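You operate a simulated robot arm through the tools that you are given. There is no shell and no other tool. Be economical: measure what you need, move in short steps, check, and stop when the job is done.

You run a simulated two-armed robot. Do the job below in one go: nothing can be reset, and whatever is moved stays where it is left.

## Task
Rub the burrs off both covers on the extractor cabinet.
Fine: raise the clamp lever once both are done; the beige cover is clamped and stays in the nest; hold the grey one still; use the green-handled stone and put it back. Set down upright: green-handled stone. What is to be rubbed or washed off counts as gone when no trace of it is left.

The check looks at the end state, three seconds after you hand in, the way a careful person would. Anything else that was tipped, shoved, dropped, spilled or broken makes it a failure. Lids that push on must go on centred and level and be pressed home; caps that screw on are set level and turned clockwise until they are tight.

## Robot
Two 6-joint arms with two-finger grippers on one trunk, on a base that drives. Base frame: it is fixed to the floor where the robot stands at the start and does not move with it; the origin is under the middle of the robot, x ahead of it, y to its left, z up. Lengths are in m, angles in rad, forces in N, time in s.
The left shoulder is at the start at [0.06, 0.143, 0.9], the right one opposite. With the tool pointing down near the work surface each hand reaches from about 0.3 to 0.72 m from the robot's upright axis, wherever it stands, measured 20 degrees to its own side. Places, roughly: clamp lever [0.6, 0.3, 1]; white ceramic cover [2.5, 0, 1]. Payload 2.45 kg a hand.
The tool frame of a hand sits at the grasp point between the pads (the TCP): z along the fingers, y along the line on which they close. The tips reach 0.026 m beyond it. Largest opening 0.096 m; the body of the gripper starts 0.069 m behind the TCP.
Orientation is told as [roll, pitch, yaw] about the base's x, y, z axes, in that order, counted from this pose: with the fingers straight down and closing along the base's y, the tool's x points along the base's -x, its y along +y and its z along -z.

## Interface
- The arms move only by the tool drive_tool. It takes "left_motion", "right_motion" or both (then of equal length, played together; a hand with none holds still); each is a list of rows, each an object of numbers (a shift or turn left out is 0, a gripper value left out holds the last): "x", "y", "z": the shift along the base's x, y, z in m; "wx", "wy", "wz": the turn, a rotation vector about the base's x, y, z in rad. In form: [{"x": .., "y": .., "z": .., "wx": .., "wy": .., "wz": ..}, ...]. A call has 1 to 20 rows; each row shifts and turns the commanded pose from where the row before left it. "left_fingers" and "right_fingers" are, for a hand that has rows, the opening in per cent of the stroke, from 0 (shut) to 100 (fully open), set as the call begins (left out, the last holds). A row lasts 0.2 s, in which the tool goes at most 0.05 m and 0.15 rad; a call with a longer step from one row to the next is refused whole, and so is a gripper value outside its range. Where a pose cannot be reached the arm comes as near as it can. A force on the tool above 50 N (or 10 N above the force at the start of the call, whichever is more), or a blocked arm, ends the call early, and 0.2 s more pass. Each finger halts on what it meets, pressing with about 22 N; the grip force reading is that of the motor and also rises with nothing between the fingers. The clock runs only during rows and for 0.2 s after the last one: add rows that do not move to give the fingers time. It gives the time, the measured TCP pose, the force on the tool (base axes), the opening and the grip force at its end, in the units of the frame above (readings bear some noise), with the torque about the TCP (base axes, N m) and any sound that the robot's microphone picked up, and new pictures: "pictures" is both (left out), scene, wrist or none (wrist: the cameras of the hands that moved).
- Cameras (640 x 400 px; columns grow to the right, rows downward): "scene" is now at [0.1365, 0.0301, 1.5119]; the picture's right is [0.35, -0.94, -0.00], its down [-0.64, -0.24, -0.73] and it looks along [0.68, 0.26, -0.68] (base axes); focal length 249 px, centre (320, 200). "left" rides on the left gripper at [0.082, -0.003, -0.098] in its tool frame; the picture's right is [0.04, 1.00, 0.00], its down [-0.73, 0.03, -0.68] and it looks along [-0.68, 0.03, 0.73] (tool axes); focal length 256 px, centre (320, 200). "right" rides on the right gripper at [0.082, 0.003, -0.098] in its tool frame; the picture's right is [-0.04, 1.00, 0.00], its down [-0.73, -0.03, -0.68] and it looks along [-0.68, -0.03, 0.73] (tool axes); focal length 256 px, centre (320, 200). There is no depth. A picture from a camera that has moved, and an enlarged one, comes with that camera's place and axes in the base frame and with its lens.
- raise_lower(by): slides the trunk up (or, below 0, down) by that many m; the arms and the scene camera ride with it, the base frame stays. It gives what a move gives, with no picture.
- roll_base(legs): drives the robot by 1 to 6 legs, each [ahead, turn to the left] in m and rad, along the robot's own axes; the way and the turn of a leg run together, so that a leg with both is an arc; at most 1.5 m and 3.142 rad a leg. The arms and the cameras ride along, it lands a little off, and it stops where it bumps. It gives what a move gives, and a new picture of the scene camera.
- aim_head(pan, tilt): turns the head with the scene camera to pan (to the left, within 1.501 rad either way) and tilt (down, from -0.506 to 1.204), counted from straight ahead of the robot. It gives what a move gives, and a new picture of the scene camera.
- close_up(camera, box): a new picture of the part [left, top, right, bottom] of that camera's present view, enlarged. It takes no simulated time.
- sign_off(): hands the job in; it is judged then, once.

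Work in short steps. Places have to be worked out from the pictures, the camera data and where the tool is seen: move nearer, look again, correct. Check each grasp and each placing, and mend what went wrong. You have 120 turns and 260 pictures in all, those below and enlarged ones among them. Open the grippers and draw the arms clear of the work before you hand the job in, unless the task says otherwise; then end with one line.

The tools are called as a command line: name --argument value ..., lists and objects as JSON in quotes. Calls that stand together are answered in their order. drive_tool: Moves the arms, as the interface text tells. Its arguments: {"type":"object","properties":{"left_motion":{"type":"array","items":{"type":"object","properties":{"x":{"type":"number"},"y":{"type":"number"},"z":{"type":"number"},"wx":{"type":"number"},"wy":{"type":"number"},"wz":{"type":"number"}}}},"left_fingers":{"type":"number"},"right_motion":{"type":"array","items":{"type":"object","properties":{"x":{"type":"number"},"y":{"type":"number"},"z":{"type":"number"},"wx":{"type":"number"},"wy":{"type":"number"},"wz":{"type":"number"}}}},"right_fingers":{"type":"number"},"pictures":{"type":"string","enum":["both","scene","wrist","none"]}},"required":[]} The other tools are called the same way: raise_lower (by) slides the trunk up or down; roll_base (legs) drives the base; aim_head (pan, tilt) turns the head that bears the scene camera; close_up (camera, box) takes an enlarged picture of a part of a camera's view; sign_off () hands the job in.

At the start:

```text
time_s: 0.0
left_ee_pos: [0.363, 0.3011, 1.2183]
left_tcp_rot: [0.0, -0.001, 0.001]
left_contact_force: [-0.2, -0.4, -0.4]
left_torque: [-0.02, -0.01, -0.04]
left_width: 0.0958
left_finger_force: 0.1
right_ee_pos: [0.4303, -0.0836, 1.2168]
right_tcp_rot: [-0.001, 0.0, 0.0]
right_contact_force: [0.8, -0.6, 0.5]
right_torque: [0.01, 0.0, 0.02]
right_width: 0.0962
right_finger_force: 0.1
trunk travel left (down, up): [-0.525, 0.065]
robot x, y, heading: [0.0016, 0.0011, 0.003]
head pan, tilt: [0.358, 0.75]
```

scene: 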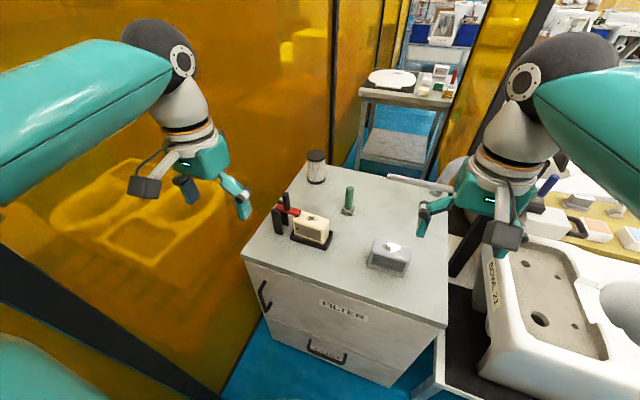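
right: 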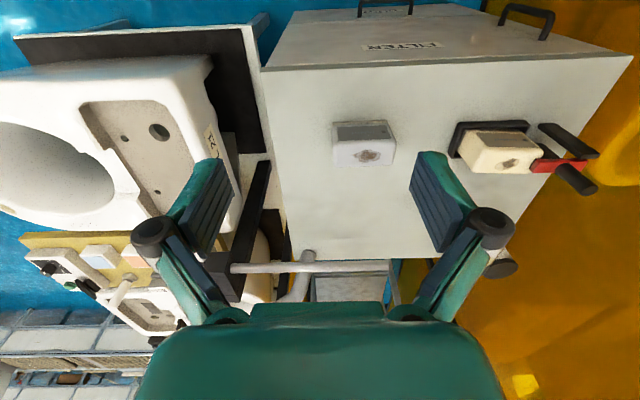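
left: 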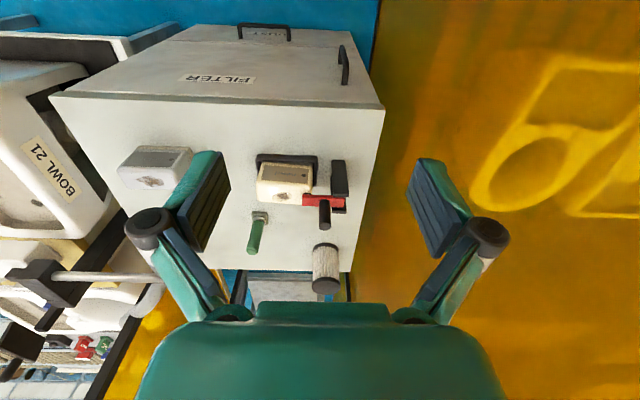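

I see the cabinet with the beige cover in a nest with a red clamp, the grey cover, and the green stone. I'll enlarge the scene to see details.

close_up --camera "scene" --box '[240, 140, 440, 290]'

close_up --camera "left" --box '[110, 130, 370, 300]'

close_up --camera "right" --box '[310, 90, 610, 280]'

```text
2.67 times, centred on (340, 215) of scene
camera zoom: at [0.1365, 0.0301, 1.5119], right [0.35, -0.94, 0.0], down [-0.64, -0.24, -0.73], along [0.68, 0.26, -0.68], focal length 663 px, centre (267, 160)
```

zoom: 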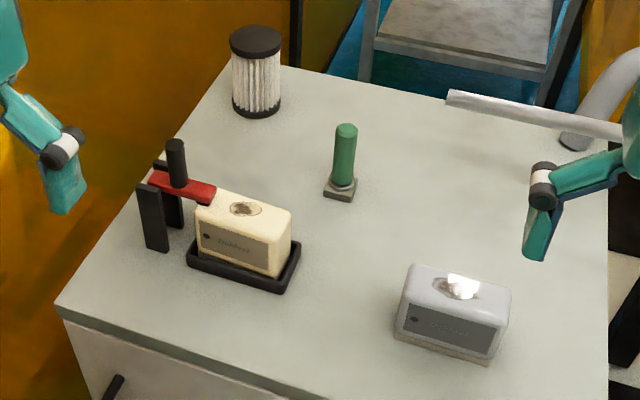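

```text
2.35 times, centred on (240, 215) of left
camera zoom: at [0.283, 0.2976, 1.3168], right [-0.04, 1.0, 0.0], down [0.73, 0.03, 0.68], along [0.68, 0.03, -0.73], focal length 602 px, centre (508, 165)
```

zoom: 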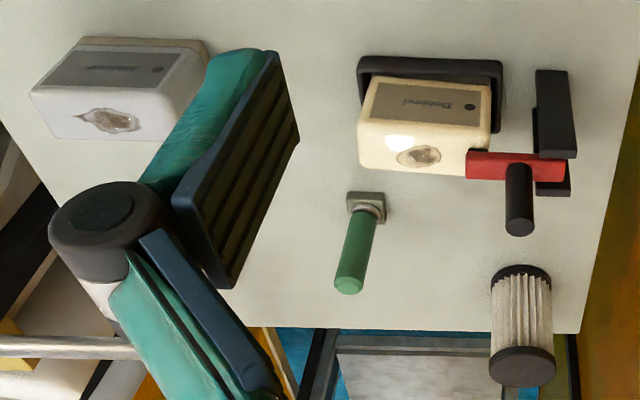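

```text
2.11 times, centred on (460, 185) of right
camera zoom: at [0.3489, -0.0815, 1.3154], right [0.04, 1.0, 0.0], down [0.73, -0.03, 0.68], along [0.68, -0.03, -0.73], focal length 539 px, centre (25, 232)
```

zoom: 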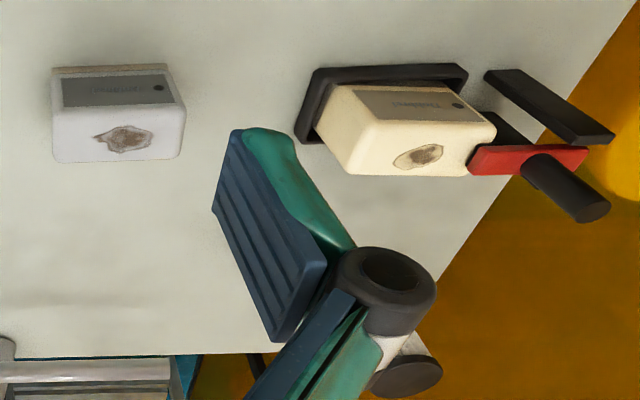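

The triangulated places: stone foot ≈(0.767, 0.163, 0.863) with handle top z≈0.97, grey burr ≈(0.597, -0.012, 0.939), beige burr ≈(0.611, 0.239, 0.954), clamp knob top ≈(0.61, 0.32, 1.03). The stone is just beyond reach, so I roll ahead a little.

roll_base --legs '[[0.1, 0]]'

```text
time_s: 1.1
left_ee_pos: [0.4652, 0.3021, 1.2178]
left_tcp_rot: [-0.001, 0.0, 0.001]
left_contact_force: [0.4, -0.1, 0.0]
left_torque: [0.02, 0.04, -0.03]
left_width: 0.096
left_finger_force: 0.0
right_ee_pos: [0.5327, -0.0847, 1.2178]
right_tcp_rot: [0.0, 0.003, -0.001]
right_contact_force: [0.1, -0.3, -0.3]
right_torque: [-0.01, 0.03, -0.03]
right_width: 0.0959
right_finger_force: 0.1
trunk travel left (down, up): [-0.525, 0.065]
robot x, y, heading: [0.0989, 0.0015, -0.002]
head pan, tilt: [0.358, 0.75]
camera scene: at [0.2387, 0.0301, 1.5117], right [0.35, -0.94, 0.0], down [-0.64, -0.24, -0.73], along [0.68, 0.26, -0.68], focal length 249 px, centre (320, 200)
```

scene: 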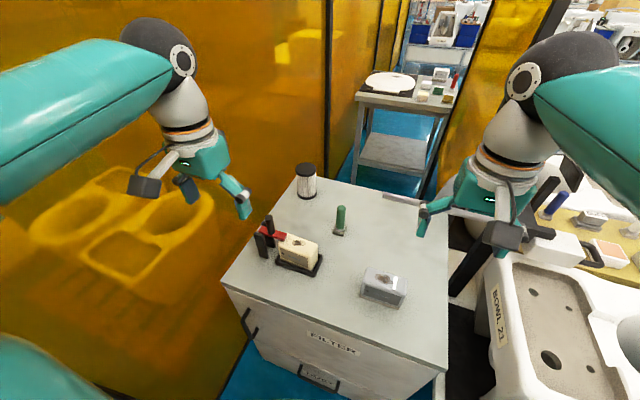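

The base moved 0.1 m. I now bring the left hand above the stone, staying high, to look from nearer.

drive_tool --left_motion '[{"x": 0.036, "y": -0.017}, {"x": 0.036, "y": -0.017}, {"x": 0.036, "y": -0.017}, {"x": 0.036, "y": -0.017}, {"x": 0.036, "y": -0.017}, {"x": 0.036, "y": -0.017}, {"x": 0.036, "y": -0.017}, {"x": 0.036, "y": -0.017}, {"z": -0.04}, {"z": -0.04}, {"z": -0.02}]'

```text
time_s: 3.5
left_ee_pos: [0.677, 0.1697, 1.0762]
left_tcp_rot: [-0.002, 0.001, -0.001]
left_contact_force: [-0.5, -0.1, -0.4]
left_torque: [-0.02, 0.02, 0.01]
left_width: 0.0961
left_finger_force: 0.1
left hand out of reach, approached as far as the arm can: row 6, 7, 8
right_ee_pos: [0.5302, -0.0828, 1.2199]
right_tcp_rot: [0.0, 0.001, 0.0]
right_contact_force: [-0.2, 0.3, -0.7]
right_torque: [-0.03, -0.02, -0.01]
right_width: 0.096
right_finger_force: 0.0
trunk travel left (down, up): [-0.525, 0.065]
robot x, y, heading: [0.0996, -0.0028, 0.004]
head pan, tilt: [0.358, 0.75]
camera scene: at [0.2365, 0.0304, 1.512], right [0.35, -0.94, 0.0], down [-0.64, -0.24, -0.73], along [0.68, 0.26, -0.68], focal length 249 px, centre (320, 200)
camera left: at [0.5949, 0.1655, 1.1749], right [-0.04, 1.0, 0.0], down [0.73, 0.03, 0.68], along [0.68, 0.03, -0.73], focal length 256 px, centre (320, 200)
```

scene: 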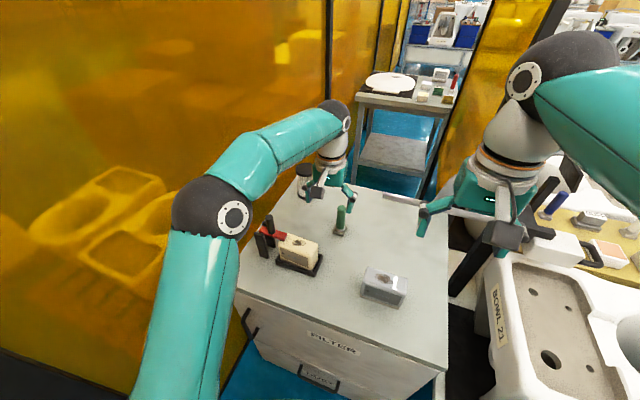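
left: 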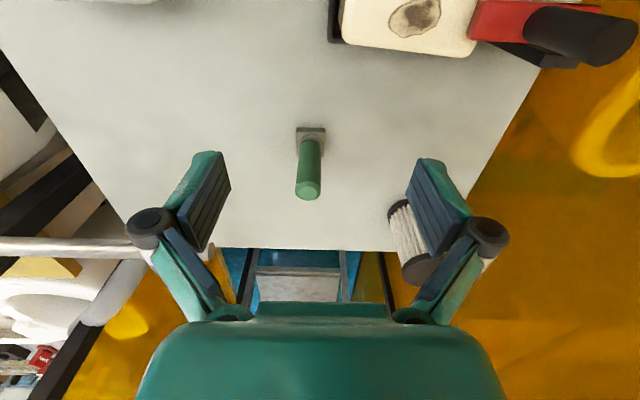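

The stone looks to be at ≈(0.767, 0.161) with handle top z≈0.97; the hand stopped at x 0.677 while high. Now lower, I advance in x first with partially narrowed fingers.

drive_tool --left_motion '[{"x": 0.03, "y": -0.002}, {"x": 0.03, "y": -0.003}, {"x": 0.03, "y": -0.003}, {}]' --left_fingers 70 --pictures "wrist"

```text
time_s: 4.5
left_ee_pos: [0.7344, 0.1613, 1.0697]
left_tcp_rot: [0.0, 0.0, 0.0]
left_contact_force: [0.6, 0.9, -0.7]
left_torque: [0.01, -0.01, 0.03]
left_width: 0.0671
left_finger_force: 0.1
left hand out of reach, approached as far as the arm can: row 2, 3
right_ee_pos: [0.5313, -0.0837, 1.2178]
right_tcp_rot: [-0.001, 0.002, 0.001]
right_contact_force: [-0.2, -0.8, 0.5]
right_torque: [-0.02, 0.0, 0.0]
right_width: 0.0961
right_finger_force: 0.0
trunk travel left (down, up): [-0.525, 0.065]
robot x, y, heading: [0.1, -0.0022, -0.001]
head pan, tilt: [0.358, 0.75]
camera left: at [0.6525, 0.1567, 1.1675], right [-0.04, 1.0, 0.0], down [0.73, 0.03, 0.68], along [0.68, 0.03, -0.73], focal length 256 px, centre (320, 200)
```

left: 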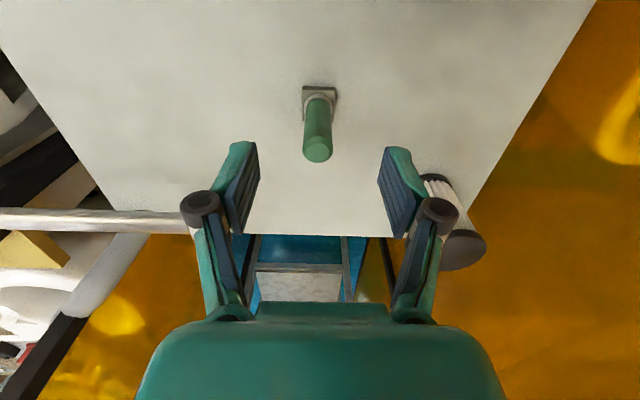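

The handle is ahead of the TCP and the arm is at its limit. I roll ahead another 0.05 m (fingers ride over the handle at z≈1.07, clear of it).

roll_base --legs '[[0.06, 0]]'

close_up --camera "left" --box '[160, 50, 480, 250]'

```text
time_s: 5.5
left_ee_pos: [0.7958, 0.1594, 1.0658]
left_tcp_rot: [0.0, 0.004, -0.001]
left_contact_force: [0.7, 0.0, 0.1]
left_torque: [0.0, 0.04, 0.01]
left_width: 0.0671
left_finger_force: 0.0
right_ee_pos: [0.5943, -0.0838, 1.2161]
right_tcp_rot: [0.0, 0.003, 0.0]
right_contact_force: [0.5, 0.2, 0.1]
right_torque: [-0.04, 0.05, 0.0]
right_width: 0.0958
right_finger_force: 0.0
trunk travel left (down, up): [-0.525, 0.065]
robot x, y, heading: [0.1611, 0.0003, -0.003]
head pan, tilt: [0.358, 0.75]
camera scene: at [0.3009, 0.0301, 1.5115], right [0.35, -0.94, 0.0], down [-0.64, -0.24, -0.73], along [0.68, 0.26, -0.68], focal length 249 px, centre (320, 200)
```

scene: 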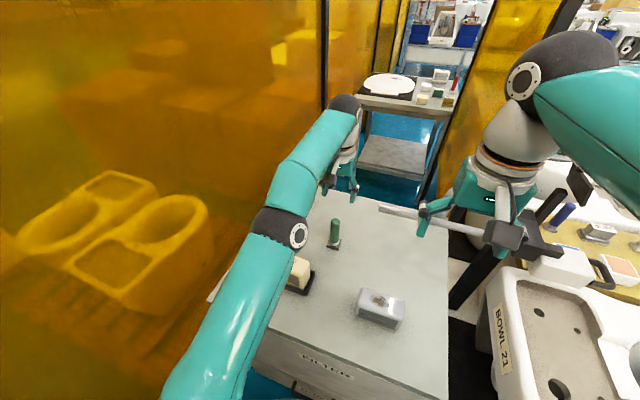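

```text
2.00 times, centred on (320, 150) of left
camera zoom: at [0.7155, 0.1567, 1.1659], right [-0.04, 1.0, 0.0], down [0.74, 0.03, 0.68], along [0.68, 0.03, -0.74], focal length 512 px, centre (320, 300)
```

zoom: 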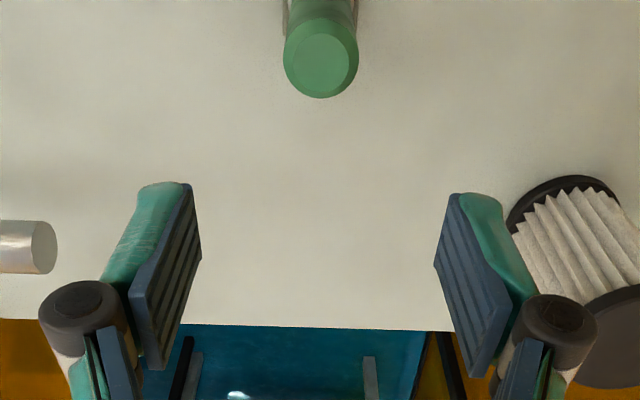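

Handle top seen at ≈(0.773, 0.160), diameter ≈0.027. I back off 0.024 in x and lower around it partway, then look.

drive_tool --left_motion '[{"x": -0.024}, {}, {"z": -0.03}, {"z": -0.03}, {}]' --pictures "wrist"

```text
time_s: 6.7
left_ee_pos: [0.7683, 0.1603, 1.0102]
left_tcp_rot: [-0.001, -0.001, 0.0]
left_contact_force: [-0.5, 0.2, -0.3]
left_torque: [0.01, -0.02, -0.02]
left_width: 0.0673
left_finger_force: 0.0
right_ee_pos: [0.5905, -0.0836, 1.2193]
right_tcp_rot: [0.001, 0.003, 0.0]
right_contact_force: [-0.1, 0.5, 0.1]
right_torque: [0.0, -0.01, -0.02]
right_width: 0.0961
right_finger_force: 0.1
trunk travel left (down, up): [-0.525, 0.065]
robot x, y, heading: [0.1622, -0.0005, -0.002]
head pan, tilt: [0.358, 0.75]
camera left: at [0.6878, 0.157, 1.1081], right [-0.04, 1.0, 0.0], down [0.73, 0.03, 0.68], along [0.68, 0.03, -0.73], focal length 256 px, centre (320, 200)
```

left: 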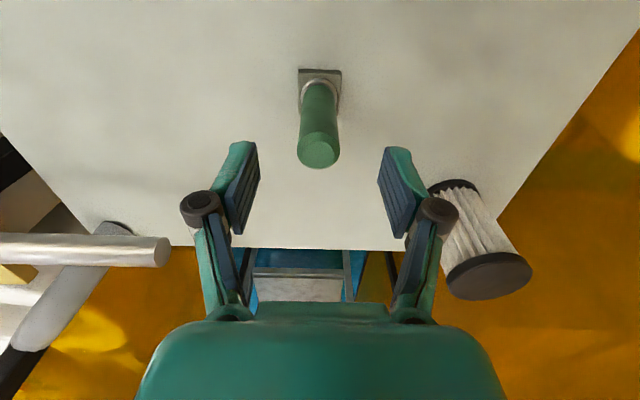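

The handle is centred between the fingers at x≈0.77. I lower to z≈0.945 and close.

drive_tool --left_motion '[{"x": 0.002, "z": -0.035}, {"z": -0.028}, {}]' --pictures "wrist"

drive_tool --left_motion '[{}, {}, {}, {}]' --left_fingers 0

```text
time_s: 7.5
left_ee_pos: [0.7722, 0.1603, 0.9466]
left_tcp_rot: [0.0, 0.001, 0.001]
left_contact_force: [-0.2, -1.1, -0.8]
left_torque: [-0.01, -0.04, 0.01]
left_width: 0.0669
left_finger_force: 0.0
right_ee_pos: [0.5903, -0.0841, 1.2186]
right_tcp_rot: [0.0, 0.001, -0.001]
right_contact_force: [-0.1, 0.0, 0.2]
right_torque: [0.01, -0.01, -0.01]
right_width: 0.0959
right_finger_force: 0.0
trunk travel left (down, up): [-0.525, 0.065]
robot x, y, heading: [0.1596, -0.0005, -0.0]
head pan, tilt: [0.358, 0.75]
camera left: at [0.6906, 0.157, 1.0452], right [-0.04, 1.0, 0.0], down [0.73, 0.03, 0.68], along [0.68, 0.03, -0.73], focal length 256 px, centre (320, 200)
```

left: 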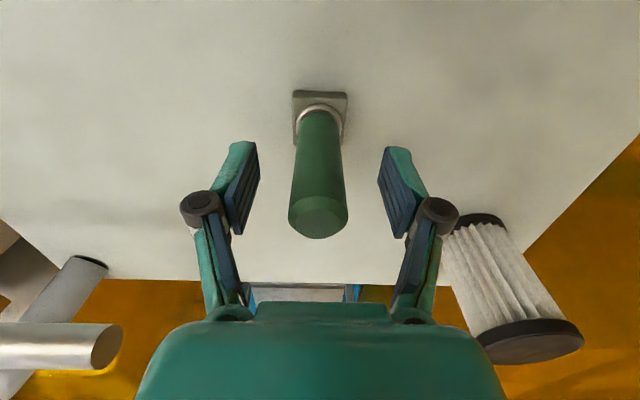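

```text
time_s: 8.5
left_ee_pos: [0.772, 0.1611, 0.9471]
left_tcp_rot: [-0.001, 0.0, 0.0]
left_contact_force: [-0.3, -0.9, 0.9]
left_torque: [-0.04, 0.01, -0.03]
left_width: 0.0286
left_finger_force: 22.2
right_ee_pos: [0.5909, -0.0831, 1.2184]
right_tcp_rot: [0.001, 0.004, -0.001]
right_contact_force: [0.1, 0.7, 1.0]
right_torque: [-0.02, 0.01, -0.01]
right_width: 0.0961
right_finger_force: 0.1
trunk travel left (down, up): [-0.525, 0.065]
robot x, y, heading: [0.1602, 0.0025, -0.001]
head pan, tilt: [0.358, 0.75]
camera scene: at [0.2974, 0.0301, 1.5119], right [0.35, -0.94, 0.0], down [-0.64, -0.24, -0.73], along [0.68, 0.26, -0.68], focal length 249 px, centre (320, 200)
camera left: at [0.6907, 0.1569, 1.0454], right [-0.04, 1.0, 0.0], down [0.73, 0.03, 0.68], along [0.68, 0.03, -0.73], focal length 256 px, centre (320, 200)
```

scene: 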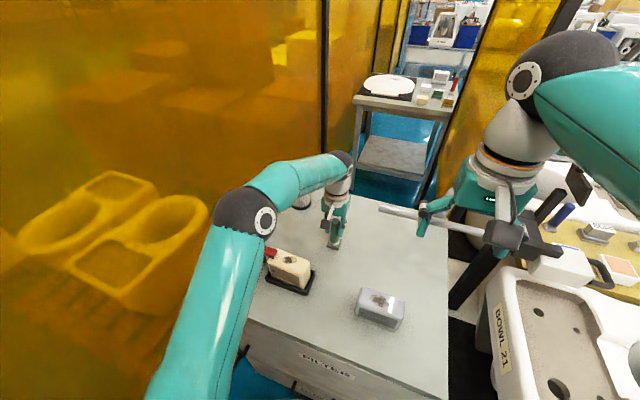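
left: 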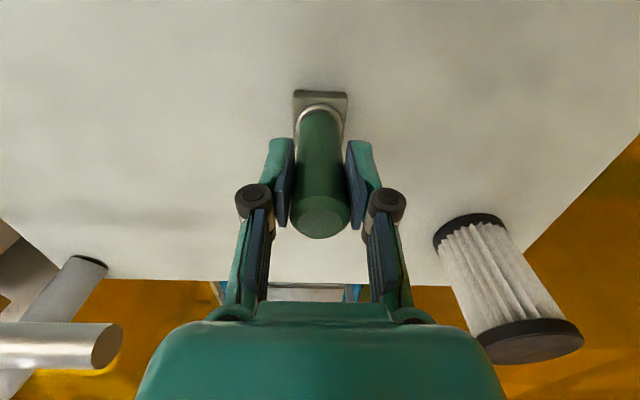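

The stone is held (width 0.0286, standing TCP z 0.947). I lift it and carry it above the beige burr.

drive_tool --left_motion '[{"z": 0.03}, {"z": 0.04}, {"z": 0.04}, {"z": 0.04}, {"x": -0.04, "y": 0.02}, {"x": -0.04, "y": 0.02}, {"x": -0.04, "y": 0.02}, {"x": -0.041, "y": 0.018}, {}]'

```text
time_s: 10.5
left_ee_pos: [0.6119, 0.2385, 1.0954]
left_tcp_rot: [-0.001, 0.001, 0.001]
left_contact_force: [0.2, -0.2, -2.7]
left_torque: [-0.03, 0.04, -0.03]
left_width: 0.0284
left_finger_force: 22.0
right_ee_pos: [0.5925, -0.086, 1.218]
right_tcp_rot: [0.0, 0.004, 0.0]
right_contact_force: [0.8, 0.8, -1.3]
right_torque: [0.01, 0.01, -0.02]
right_width: 0.096
right_finger_force: 0.1
trunk travel left (down, up): [-0.525, 0.065]
robot x, y, heading: [0.1589, 0.0004, -0.0]
head pan, tilt: [0.358, 0.75]
camera scene: at [0.2987, 0.0301, 1.5117], right [0.35, -0.94, 0.0], down [-0.64, -0.24, -0.73], along [0.68, 0.26, -0.68], focal length 249 px, centre (320, 200)
camera left: at [0.5303, 0.2344, 1.1954], right [-0.04, 1.0, 0.0], down [0.73, 0.03, 0.68], along [0.68, 0.03, -0.74], focal length 256 px, centre (320, 200)
```

scene: 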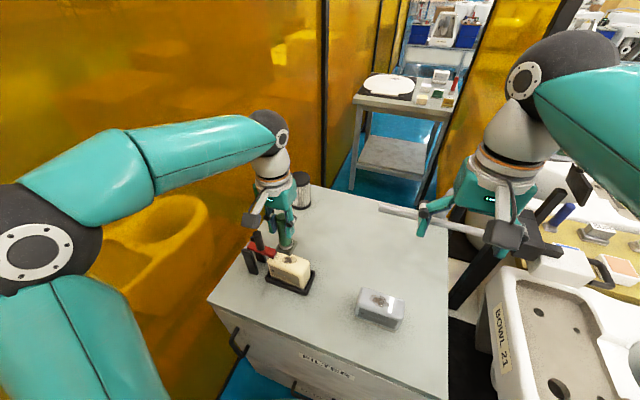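
left: 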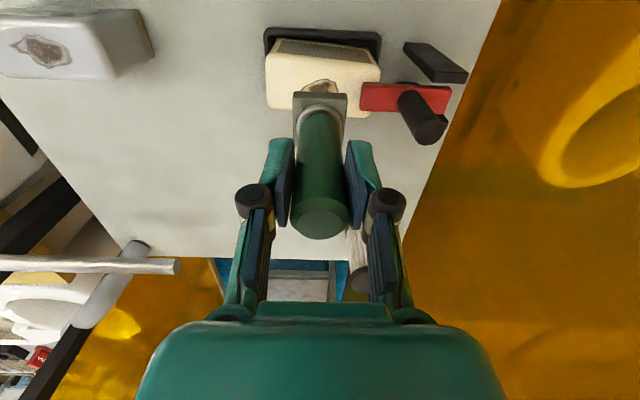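

The stone is over the burr in y; the red arm overlaps the cover just to its left, so I'll rub mainly along x. I lower near contact and look closely.

drive_tool --left_motion '[{"z": -0.02}, {"z": -0.018}, {}]' --pictures "none"

close_up --camera "left" --box '[230, 20, 470, 170]'

close_up --camera "scene" --box '[230, 200, 350, 300]'

```text
time_s: 11.3
left_ee_pos: [0.6111, 0.2388, 1.058]
left_tcp_rot: [0.001, 0.0, 0.001]
left_contact_force: [0.8, -1.1, -2.5]
left_torque: [0.0, 0.01, 0.02]
left_width: 0.0283
left_finger_force: 22.1
right_ee_pos: [0.5911, -0.0837, 1.2186]
right_tcp_rot: [0.0, 0.003, -0.002]
right_contact_force: [0.1, -0.4, 1.1]
right_torque: [-0.01, 0.01, -0.01]
right_width: 0.096
right_finger_force: 0.1
trunk travel left (down, up): [-0.525, 0.065]
robot x, y, heading: [0.1597, 0.0007, 0.002]
head pan, tilt: [0.358, 0.75]
```

```text
2.67 times, centred on (350, 95) of left
camera zoom: at [0.5303, 0.2352, 1.1572], right [-0.04, 1.0, 0.0], down [0.73, 0.03, 0.68], along [0.68, 0.03, -0.73], focal length 683 px, centre (240, 480)
```

zoom: 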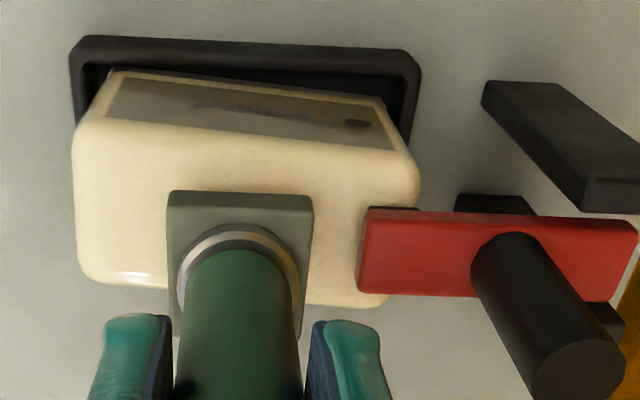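

```text
4.00 times, centred on (290, 250) of scene
camera zoom: at [0.2973, 0.0302, 1.5119], right [0.35, -0.94, 0.0], down [-0.64, -0.24, -0.73], along [0.68, 0.26, -0.68], focal length 994 px, centre (440, 0)
```

zoom: 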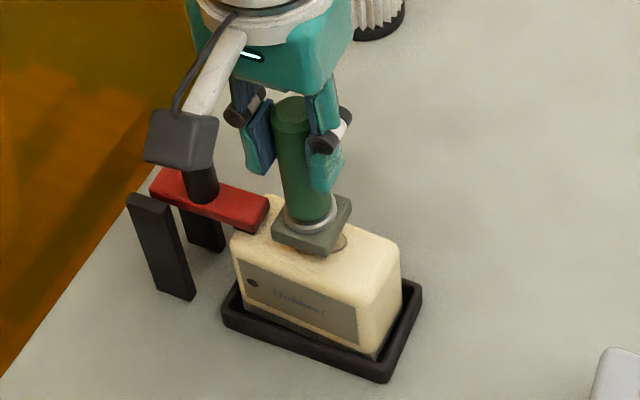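

The burr lies under and slightly to the -y side of the stone. I lower to contact and read force.

drive_tool --left_motion '[{"z": -0.006, "y": -0.002}, {"z": -0.005}, {"z": -0.003}, {}]' --pictures "none"

```text
time_s: 12.3
left_ee_pos: [0.6102, 0.237, 1.043]
left_tcp_rot: [0.0, -0.001, -0.001]
left_contact_force: [-0.1, 0.8, -2.4]
left_torque: [-0.02, 0.05, -0.04]
left_width: 0.0282
left_finger_force: 21.8
right_ee_pos: [0.5911, -0.0829, 1.2189]
right_tcp_rot: [0.0, 0.002, 0.0]
right_contact_force: [0.6, 0.1, 0.2]
right_torque: [-0.01, -0.01, -0.01]
right_width: 0.096
right_finger_force: 0.1
trunk travel left (down, up): [-0.525, 0.065]
robot x, y, heading: [0.1623, 0.0009, 0.002]
head pan, tilt: [0.358, 0.75]
```

No contact yet; I continue down in small steps.

drive_tool --left_motion '[{"z": -0.002}, {"z": -0.002}, {"z": -0.002}, {}]' --pictures "none"

```text
time_s: 13.3
left_ee_pos: [0.6112, 0.2363, 1.0393]
left_tcp_rot: [-0.001, -0.002, 0.001]
left_contact_force: [-0.8, -0.3, 6.7]
left_torque: [0.14, 0.03, -0.05]
left_width: 0.0285
left_finger_force: 22.5
right_ee_pos: [0.5897, -0.0848, 1.2185]
right_tcp_rot: [0.0, -0.001, 0.0]
right_contact_force: [-1.0, 0.9, 0.4]
right_torque: [0.03, 0.01, 0.02]
right_width: 0.096
right_finger_force: 0.1
trunk travel left (down, up): [-0.525, 0.065]
robot x, y, heading: [0.1584, -0.0003, -0.002]
head pan, tilt: [0.358, 0.75]
```

Contact at TCP z≈1.039 with about 9 N. I rub in x strokes with slight y offsets.

drive_tool --left_motion '[{"x": 0.012, "z": -0.001}, {"x": -0.024}, {"x": 0.024}, {"x": -0.024}, {"x": 0.024}, {"x": -0.024, "y": -0.006}, {"x": 0.024}, {"x": -0.024}, {"x": 0.024}, {"x": -0.024, "y": -0.006}, {"x": 0.024}, {"x": -0.024}, {"x": 0.024, "y": 0.008}, {"x": -0.024, "y": 0.006}, {"x": 0.024}, {"x": -0.024}, {"x": 0.024}, {"x": -0.012, "y": -0.002}]' --pictures "none"

close_up --camera "scene" --box '[230, 200, 350, 300]'

```text
time_s: 17.1
left_ee_pos: [0.6093, 0.2352, 1.036]
left_tcp_rot: [-0.002, 0.002, -0.001]
left_contact_force: [-0.6, 0.1, 0.9]
left_torque: [-0.06, 0.11, 0.0]
left_width: 0.0283
left_finger_force: 22.1
right_ee_pos: [0.5891, -0.0829, 1.2193]
right_tcp_rot: [0.0, 0.0, 0.0]
right_contact_force: [-0.5, -0.2, -0.1]
right_torque: [-0.03, -0.03, 0.03]
right_width: 0.0962
right_finger_force: 0.1
trunk travel left (down, up): [-0.525, 0.065]
robot x, y, heading: [0.1608, -0.0025, -0.001]
head pan, tilt: [0.358, 0.75]
```

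```text
4.00 times, centred on (290, 250) of scene
camera zoom: at [0.2953, 0.0303, 1.512], right [0.35, -0.94, 0.0], down [-0.64, -0.24, -0.73], along [0.69, 0.26, -0.68], focal length 994 px, centre (440, 0)
```

zoom: 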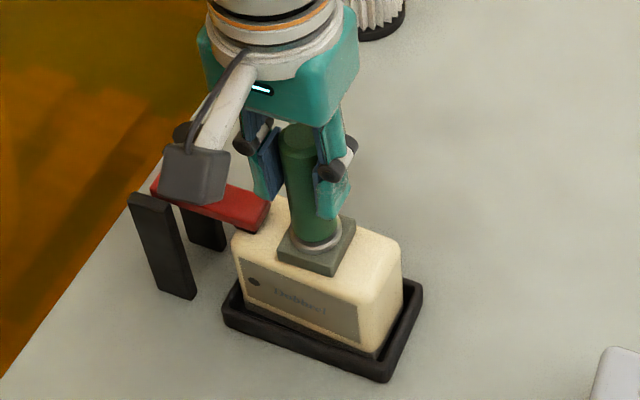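

The force fell, so the burr has worn down at least partly. I lift and shift the stone back to look at the surface.

drive_tool --left_motion '[{"z": 0.03}, {"z": 0.02}, {"x": 0.045}, {"x": 0.04}, {}]' --pictures "none"

close_up --camera "left" --box '[200, 0, 440, 150]'

close_up --camera "scene" --box '[260, 230, 350, 300]'

```text
time_s: 18.3
left_ee_pos: [0.6965, 0.2371, 1.0867]
left_tcp_rot: [0.0, 0.002, -0.001]
left_contact_force: [-0.4, -0.3, -1.6]
left_torque: [-0.03, 0.03, 0.02]
left_width: 0.0284
left_finger_force: 22.3
right_ee_pos: [0.5912, -0.0839, 1.2185]
right_tcp_rot: [0.001, 0.004, -0.002]
right_contact_force: [-0.3, 0.0, -0.9]
right_torque: [0.0, -0.01, 0.0]
right_width: 0.096
right_finger_force: 0.1
trunk travel left (down, up): [-0.525, 0.065]
robot x, y, heading: [0.1622, 0.0002, -0.003]
head pan, tilt: [0.358, 0.75]
```

```text
2.67 times, centred on (320, 75) of left
camera zoom: at [0.6153, 0.2338, 1.1856], right [-0.04, 1.0, 0.0], down [0.73, 0.03, 0.68], along [0.68, 0.03, -0.73], focal length 683 px, centre (320, 533)
```

zoom: 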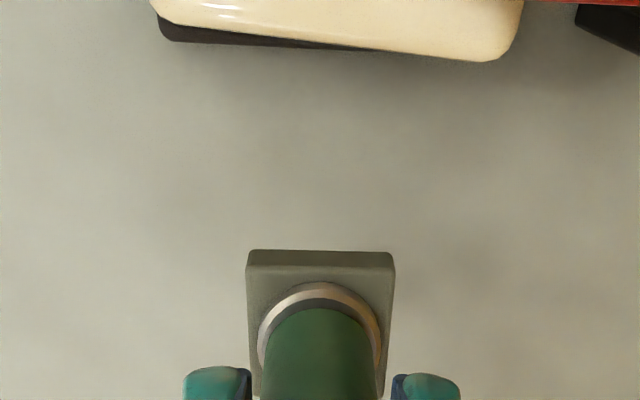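

```text
5.71 times, centred on (305, 265) of scene
camera zoom: at [0.2967, 0.0303, 1.512], right [0.35, -0.94, 0.0], down [-0.64, -0.24, -0.73], along [0.68, 0.26, -0.68], focal length 1421 px, centre (406, -171)
```

zoom: 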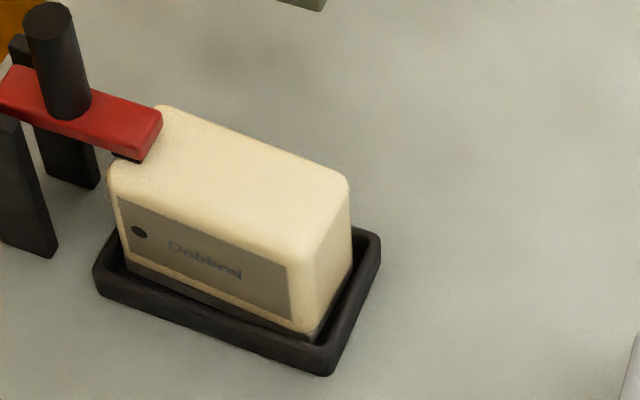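

The beige cover's top is clean. Now I look at the grey cover to plan the right-hand hold.

close_up --camera "scene" --box '[340, 270, 430, 340]'

close_up --camera "right" --box '[240, 0, 560, 200]'

```text
5.71 times, centred on (385, 305) of scene
camera zoom: at [0.2967, 0.0303, 1.512], right [0.35, -0.94, 0.0], down [-0.64, -0.24, -0.73], along [0.68, 0.26, -0.68], focal length 1421 px, centre (-51, -400)
```

zoom: 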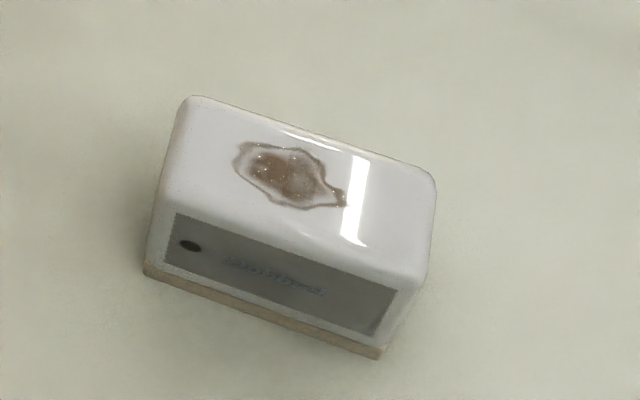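

```text
2.00 times, centred on (400, 100) of right
camera zoom: at [0.5092, -0.0812, 1.3166], right [0.04, 1.0, 0.0], down [0.73, -0.03, 0.68], along [0.68, -0.03, -0.73], focal length 512 px, centre (160, 400)
```

zoom: 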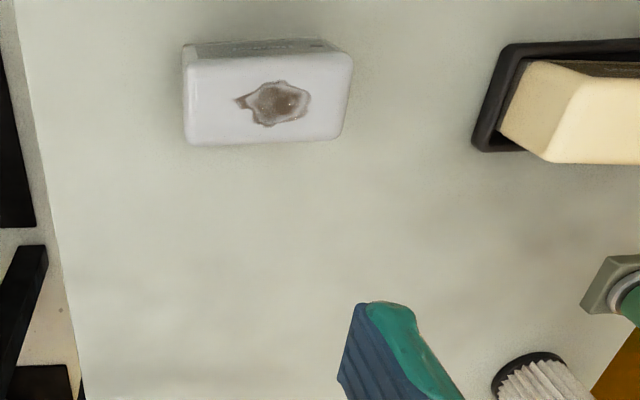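

Grey cover: x 0.576–0.620, y −0.069–0.037, top z 0.939, burr centred (0.598, −0.011). I'll grip its −y end with the right hand closing along x, tilted 0.55 rad outward; first I turn the hand while high.

drive_tool --right_motion '[{"wz": 0.143, "y": -0.004}, {"wz": 0.143, "y": -0.004}, {"wz": 0.143, "y": -0.004}, {"wz": 0.143, "y": -0.004}, {"wz": 0.143, "y": -0.004}, {"wz": 0.143, "y": -0.004}, {"wz": 0.143, "y": -0.004}, {"wz": 0.143, "y": -0.004}, {"wz": 0.143, "y": -0.004}, {"wz": 0.143, "y": -0.004}, {"wz": 0.141}, {"wx": 0.138}, {"wx": 0.138}, {"wx": 0.138}, {"wx": 0.136}, {}]'

```text
time_s: 21.7
left_ee_pos: [0.6974, 0.2363, 1.0867]
left_tcp_rot: [-0.003, 0.002, 0.0]
left_contact_force: [0.5, 1.3, -2.6]
left_torque: [-0.03, 0.03, 0.0]
left_width: 0.0281
left_finger_force: 22.2
right_ee_pos: [0.5909, -0.1238, 1.2185]
right_tcp_rot: [0.0, -0.551, 1.571]
right_contact_force: [1.1, 0.5, 0.5]
right_torque: [0.01, -0.02, -0.02]
right_width: 0.0957
right_finger_force: 0.1
trunk travel left (down, up): [-0.525, 0.065]
robot x, y, heading: [0.1627, 0.0019, 0.004]
head pan, tilt: [0.358, 0.75]
camera scene: at [0.2975, 0.0304, 1.5119], right [0.35, -0.94, 0.0], down [-0.64, -0.24, -0.73], along [0.68, 0.26, -0.68], focal length 249 px, centre (320, 200)
camera right: at [0.5881, -0.2454, 1.2594], right [-1.0, 0.03, 0.02], down [0.03, 0.27, 0.96], along [0.03, 0.96, -0.27], focal length 256 px, centre (320, 200)
```

scene: 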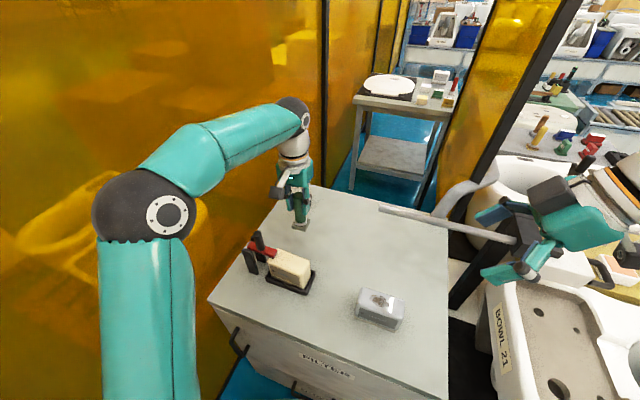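
right: 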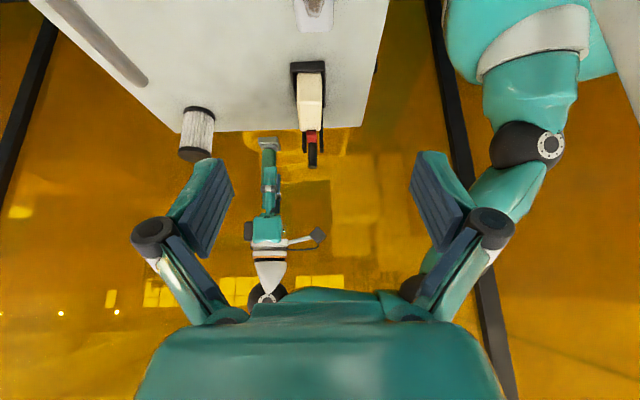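

The right hand took the pose and is clear of everything. I lower it to a staging point in line with the grip.

drive_tool --right_motion '[{"z": -0.045, "x": 0.007}, {"z": -0.045, "y": 0.004}, {"z": -0.045}, {"z": -0.045}, {"z": -0.025}, {}]'

close_up --camera "scene" --box '[340, 220, 500, 340]'

```text
time_s: 23.1
left_ee_pos: [0.6959, 0.2376, 1.0869]
left_tcp_rot: [-0.001, 0.001, 0.0]
left_contact_force: [-0.1, 0.2, -1.6]
left_torque: [0.02, 0.05, 0.01]
left_width: 0.0283
left_finger_force: 21.9
right_ee_pos: [0.5982, -0.1207, 1.0125]
right_tcp_rot: [0.001, -0.55, 1.572]
right_contact_force: [-0.2, 0.1, -0.6]
right_torque: [0.01, -0.01, 0.01]
right_width: 0.0957
right_finger_force: 0.0
trunk travel left (down, up): [-0.525, 0.065]
robot x, y, heading: [0.1598, 0.0038, -0.002]
head pan, tilt: [0.358, 0.75]
camera scene: at [0.2973, 0.0303, 1.5119], right [0.35, -0.94, 0.0], down [-0.64, -0.24, -0.73], along [0.68, 0.26, -0.68], focal length 249 px, centre (320, 200)
camera right: at [0.594, -0.2412, 1.0542], right [-1.0, 0.03, 0.02], down [0.03, 0.27, 0.96], along [0.03, 0.96, -0.27], focal length 256 px, centre (320, 200)
```

scene: 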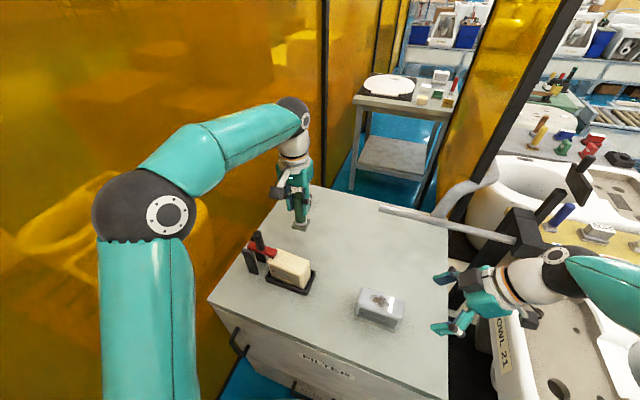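
right: 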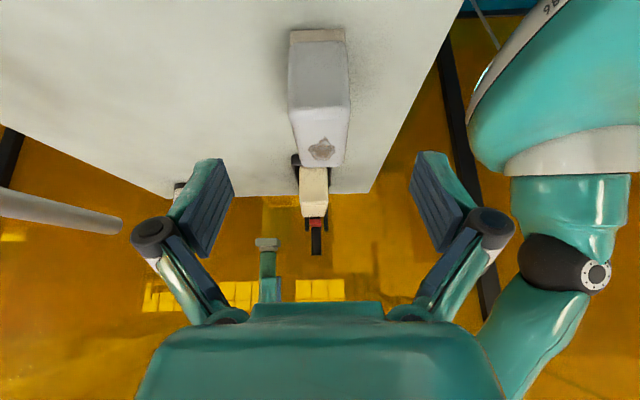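

```text
3.33 times, centred on (420, 280) of scene
camera zoom: at [0.2973, 0.0303, 1.5119], right [0.35, -0.94, 0.0], down [-0.64, -0.24, -0.73], along [0.68, 0.26, -0.68], focal length 829 px, centre (-13, -67)
```

zoom: 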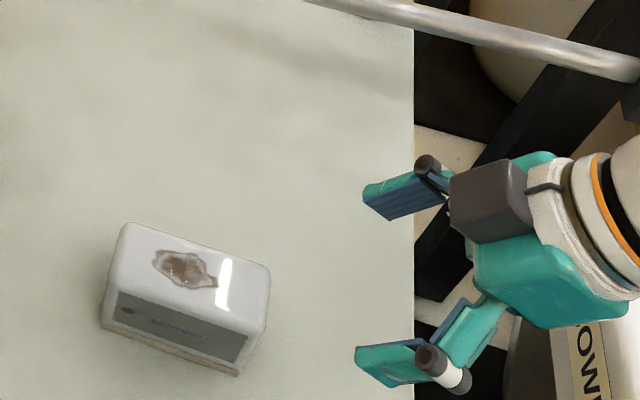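

The hand is aligned with the cover's x centre. I advance along the fingers to the grip point.

drive_tool --right_motion '[{"y": 0.015, "z": -0.0245}, {"y": 0.015, "z": -0.0245}, {"y": 0.015, "z": -0.0245}, {"y": 0.015, "z": -0.0235}, {}]' --pictures "wrist"

close_up --camera "scene" --box '[340, 220, 500, 340]'

```text
time_s: 24.3
left_ee_pos: [0.696, 0.2365, 1.0873]
left_tcp_rot: [0.001, -0.001, 0.0]
left_contact_force: [0.1, 0.2, -2.8]
left_torque: [-0.03, 0.01, -0.02]
left_width: 0.0283
left_finger_force: 22.4
right_ee_pos: [0.598, -0.06, 0.9168]
right_tcp_rot: [-0.001, -0.55, 1.571]
right_contact_force: [-0.4, -0.6, 0.1]
right_torque: [0.01, 0.01, 0.01]
right_width: 0.0961
right_finger_force: 0.0
trunk travel left (down, up): [-0.525, 0.065]
robot x, y, heading: [0.1615, 0.0023, 0.002]
head pan, tilt: [0.358, 0.75]
camera right: at [0.5944, -0.1815, 0.9566], right [-1.0, 0.03, 0.02], down [0.03, 0.27, 0.96], along [0.03, 0.96, -0.27], focal length 256 px, centre (320, 200)
```

right: 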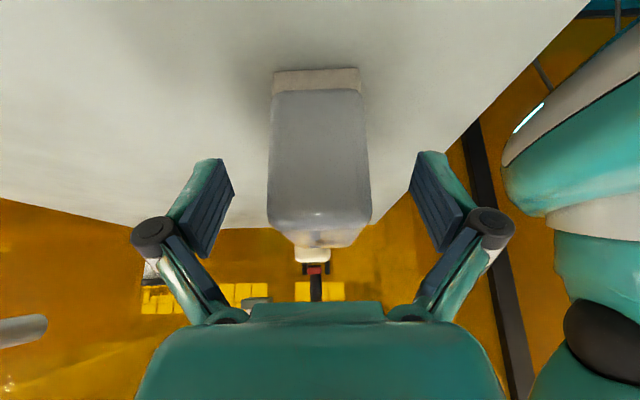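

```text
3.33 times, centred on (420, 280) of scene
camera zoom: at [0.2972, 0.0301, 1.5119], right [0.35, -0.94, 0.0], down [-0.64, -0.24, -0.73], along [0.68, 0.26, -0.68], focal length 829 px, centre (-13, -67)
```

zoom: 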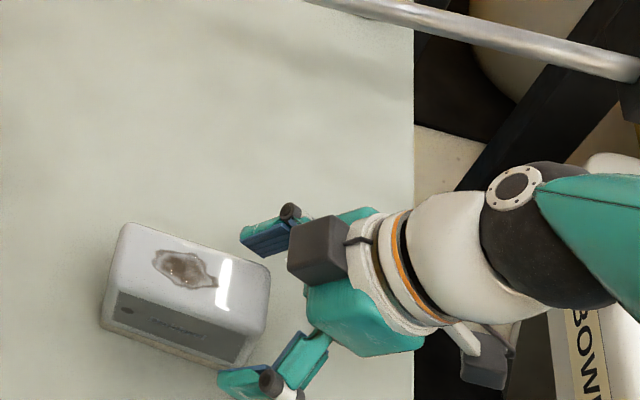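

A box on top of the right gripper leans toward where the left hand will work, so I tilt the hand 0.3 rad further outward before closing.

drive_tool --right_motion '[{"wx": 0.1}, {"wx": 0.1}, {"wx": 0.1}, {}]' --pictures "wrist"

close_up --camera "scene" --box '[340, 220, 500, 340]'

```text
time_s: 25.3
left_ee_pos: [0.6971, 0.2371, 1.0855]
left_tcp_rot: [-0.002, -0.001, 0.001]
left_contact_force: [-0.2, 0.4, -1.8]
left_torque: [-0.01, 0.01, -0.05]
left_width: 0.0285
left_finger_force: 22.2
right_ee_pos: [0.5993, -0.0604, 0.9156]
right_tcp_rot: [-0.001, -0.85, 1.569]
right_contact_force: [-0.5, 0.1, -0.7]
right_torque: [0.02, -0.01, -0.02]
right_width: 0.0958
right_finger_force: 0.0
trunk travel left (down, up): [-0.525, 0.065]
robot x, y, heading: [0.1595, 0.0037, -0.001]
head pan, tilt: [0.358, 0.75]
camera right: at [0.5947, -0.1882, 0.9195], right [-1.0, 0.03, 0.03], down [0.03, -0.03, 1.0], along [0.03, 1.0, 0.03], focal length 256 px, centre (320, 200)
```

right: 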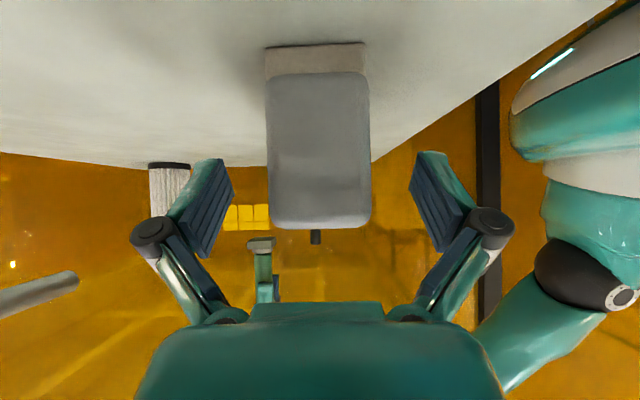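

```text
3.33 times, centred on (420, 280) of scene
camera zoom: at [0.2974, 0.0304, 1.5119], right [0.35, -0.94, 0.0], down [-0.64, -0.24, -0.73], along [0.68, 0.26, -0.68], focal length 829 px, centre (-13, -67)
```

zoom: 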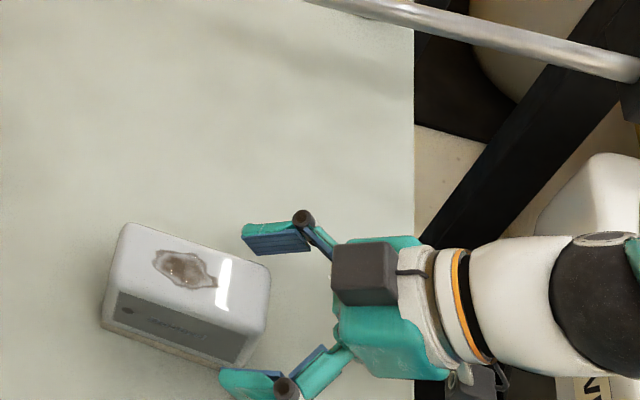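

The cover end is centred between the fingers. I close the right gripper to hold it.

drive_tool --right_motion '[{}, {}, {}, {}]' --right_fingers 0 --pictures "wrist"

close_up --camera "scene" --box '[340, 220, 500, 340]'

```text
time_s: 26.3
left_ee_pos: [0.6978, 0.2363, 1.0867]
left_tcp_rot: [0.001, 0.001, 0.001]
left_contact_force: [0.4, 0.1, -2.6]
left_torque: [0.02, 0.04, -0.04]
left_width: 0.0283
left_finger_force: 21.8
right_ee_pos: [0.5976, -0.0602, 0.9172]
right_tcp_rot: [0.002, -0.85, 1.572]
right_contact_force: [0.9, 0.6, 0.1]
right_torque: [0.23, -0.13, -0.05]
right_width: 0.0515
right_finger_force: 22.0
trunk travel left (down, up): [-0.525, 0.065]
robot x, y, heading: [0.1609, 0.002, 0.001]
head pan, tilt: [0.358, 0.75]
camera right: at [0.5949, -0.1882, 0.9195], right [-1.0, 0.03, 0.03], down [0.03, -0.03, 1.0], along [0.03, 1.0, 0.02], focal length 256 px, centre (320, 200)
```

right: 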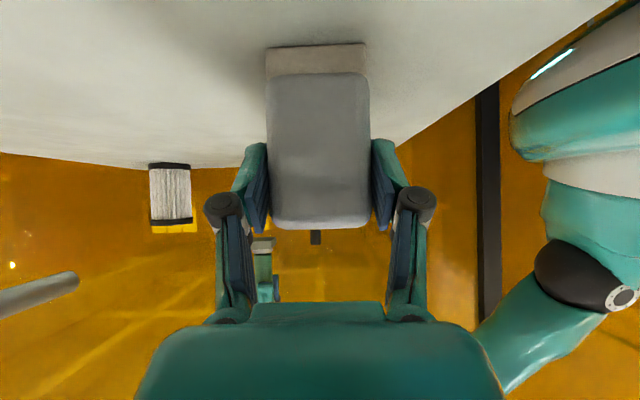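

```text
3.33 times, centred on (420, 280) of scene
camera zoom: at [0.2976, 0.0303, 1.5119], right [0.35, -0.94, 0.0], down [-0.64, -0.24, -0.73], along [0.68, 0.26, -0.68], focal length 829 px, centre (-13, -67)
```

zoom: 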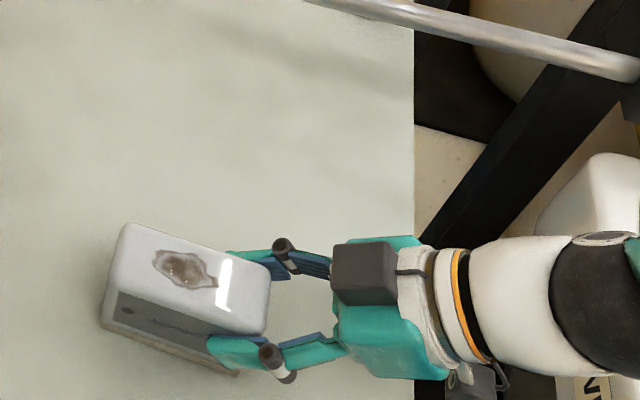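

The grey cover is gripped (width 0.0515) and did not move. I carry the stone over its burr.

drive_tool --left_motion '[{"x": -0.014, "y": -0.035}, {"x": -0.014, "y": -0.035}, {"x": -0.014, "y": -0.035}, {"x": -0.014, "y": -0.035}, {"x": -0.014, "y": -0.035}, {"x": -0.014, "y": -0.035}, {"x": -0.014, "y": -0.035}, {}, {"z": -0.02}, {"z": -0.015}, {}]'

close_up --camera "scene" --box '[340, 220, 500, 340]'

```text
time_s: 28.7
left_ee_pos: [0.5983, -0.0081, 1.0517]
left_tcp_rot: [-0.001, 0.0, 0.002]
left_contact_force: [-0.6, -0.1, -2.3]
left_torque: [0.04, 0.0, 0.0]
left_width: 0.0283
left_finger_force: 21.7
right_ee_pos: [0.5984, -0.0617, 0.9163]
right_tcp_rot: [0.001, -0.848, 1.569]
right_contact_force: [0.1, -0.1, -0.3]
right_torque: [0.09, -0.08, 0.06]
right_width: 0.0517
right_finger_force: 21.9
trunk travel left (down, up): [-0.525, 0.065]
robot x, y, heading: [0.1585, 0.0027, 0.001]
head pan, tilt: [0.358, 0.75]
camera scene: at [0.2974, 0.0302, 1.5119], right [0.35, -0.94, 0.0], down [-0.64, -0.24, -0.73], along [0.68, 0.26, -0.68], focal length 249 px, centre (320, 200)
camera left: at [0.5168, -0.012, 1.1508], right [-0.04, 1.0, 0.0], down [0.73, 0.03, 0.68], along [0.68, 0.03, -0.73], focal length 256 px, centre (320, 200)
```

scene: 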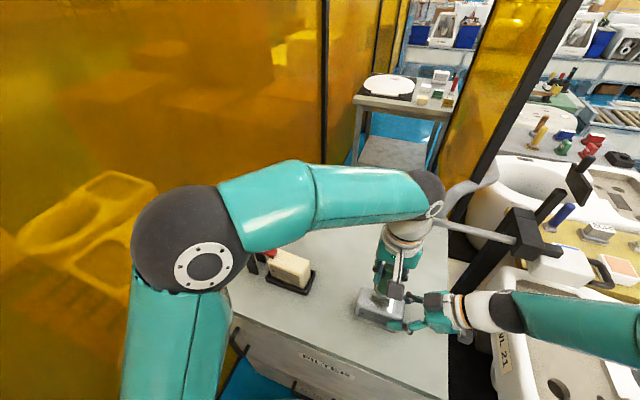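
left: 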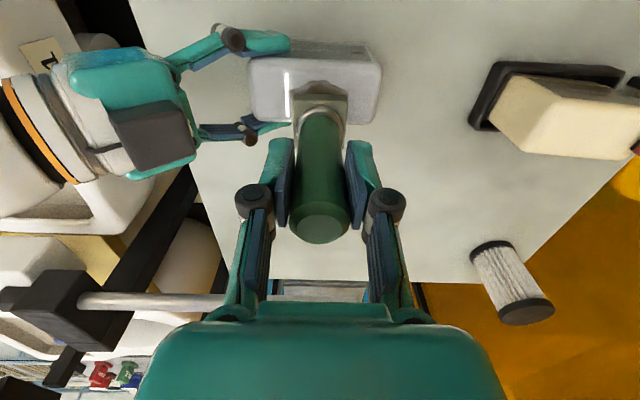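

```text
3.33 times, centred on (420, 280) of scene
camera zoom: at [0.2974, 0.0302, 1.5119], right [0.35, -0.94, 0.0], down [-0.64, -0.24, -0.73], along [0.68, 0.26, -0.68], focal length 829 px, centre (-13, -67)
```

zoom: 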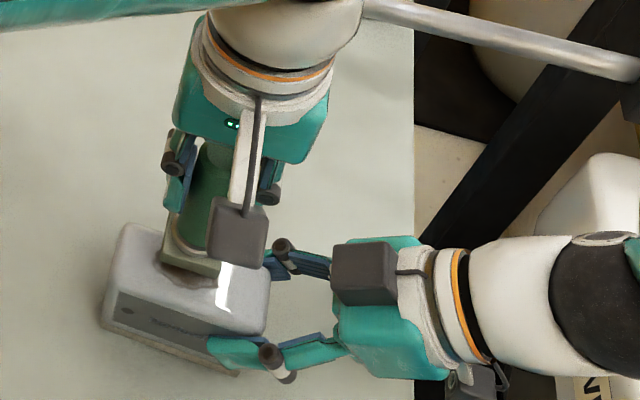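

Clearance to the right hand is good. I lower to just above the expected contact (≈1.024), then in small steps.

drive_tool --left_motion '[{"z": -0.014}, {"z": -0.006}, {"z": -0.004}, {"z": -0.002}, {}]' --pictures "none"

```text
time_s: 29.9
left_ee_pos: [0.5985, -0.0094, 1.0274]
left_tcp_rot: [-0.002, -0.002, 0.0]
left_contact_force: [0.4, -1.2, 18.7]
left_torque: [-0.05, -0.21, -0.01]
left_width: 0.0285
left_finger_force: 22.2
right_ee_pos: [0.5972, -0.0599, 0.9167]
right_tcp_rot: [0.001, -0.85, 1.57]
right_contact_force: [1.3, 1.1, -4.1]
right_torque: [-0.61, -0.04, -0.21]
right_width: 0.052
right_finger_force: 22.1
trunk travel left (down, up): [-0.525, 0.065]
robot x, y, heading: [0.1599, -0.0031, -0.001]
head pan, tilt: [0.358, 0.75]
```

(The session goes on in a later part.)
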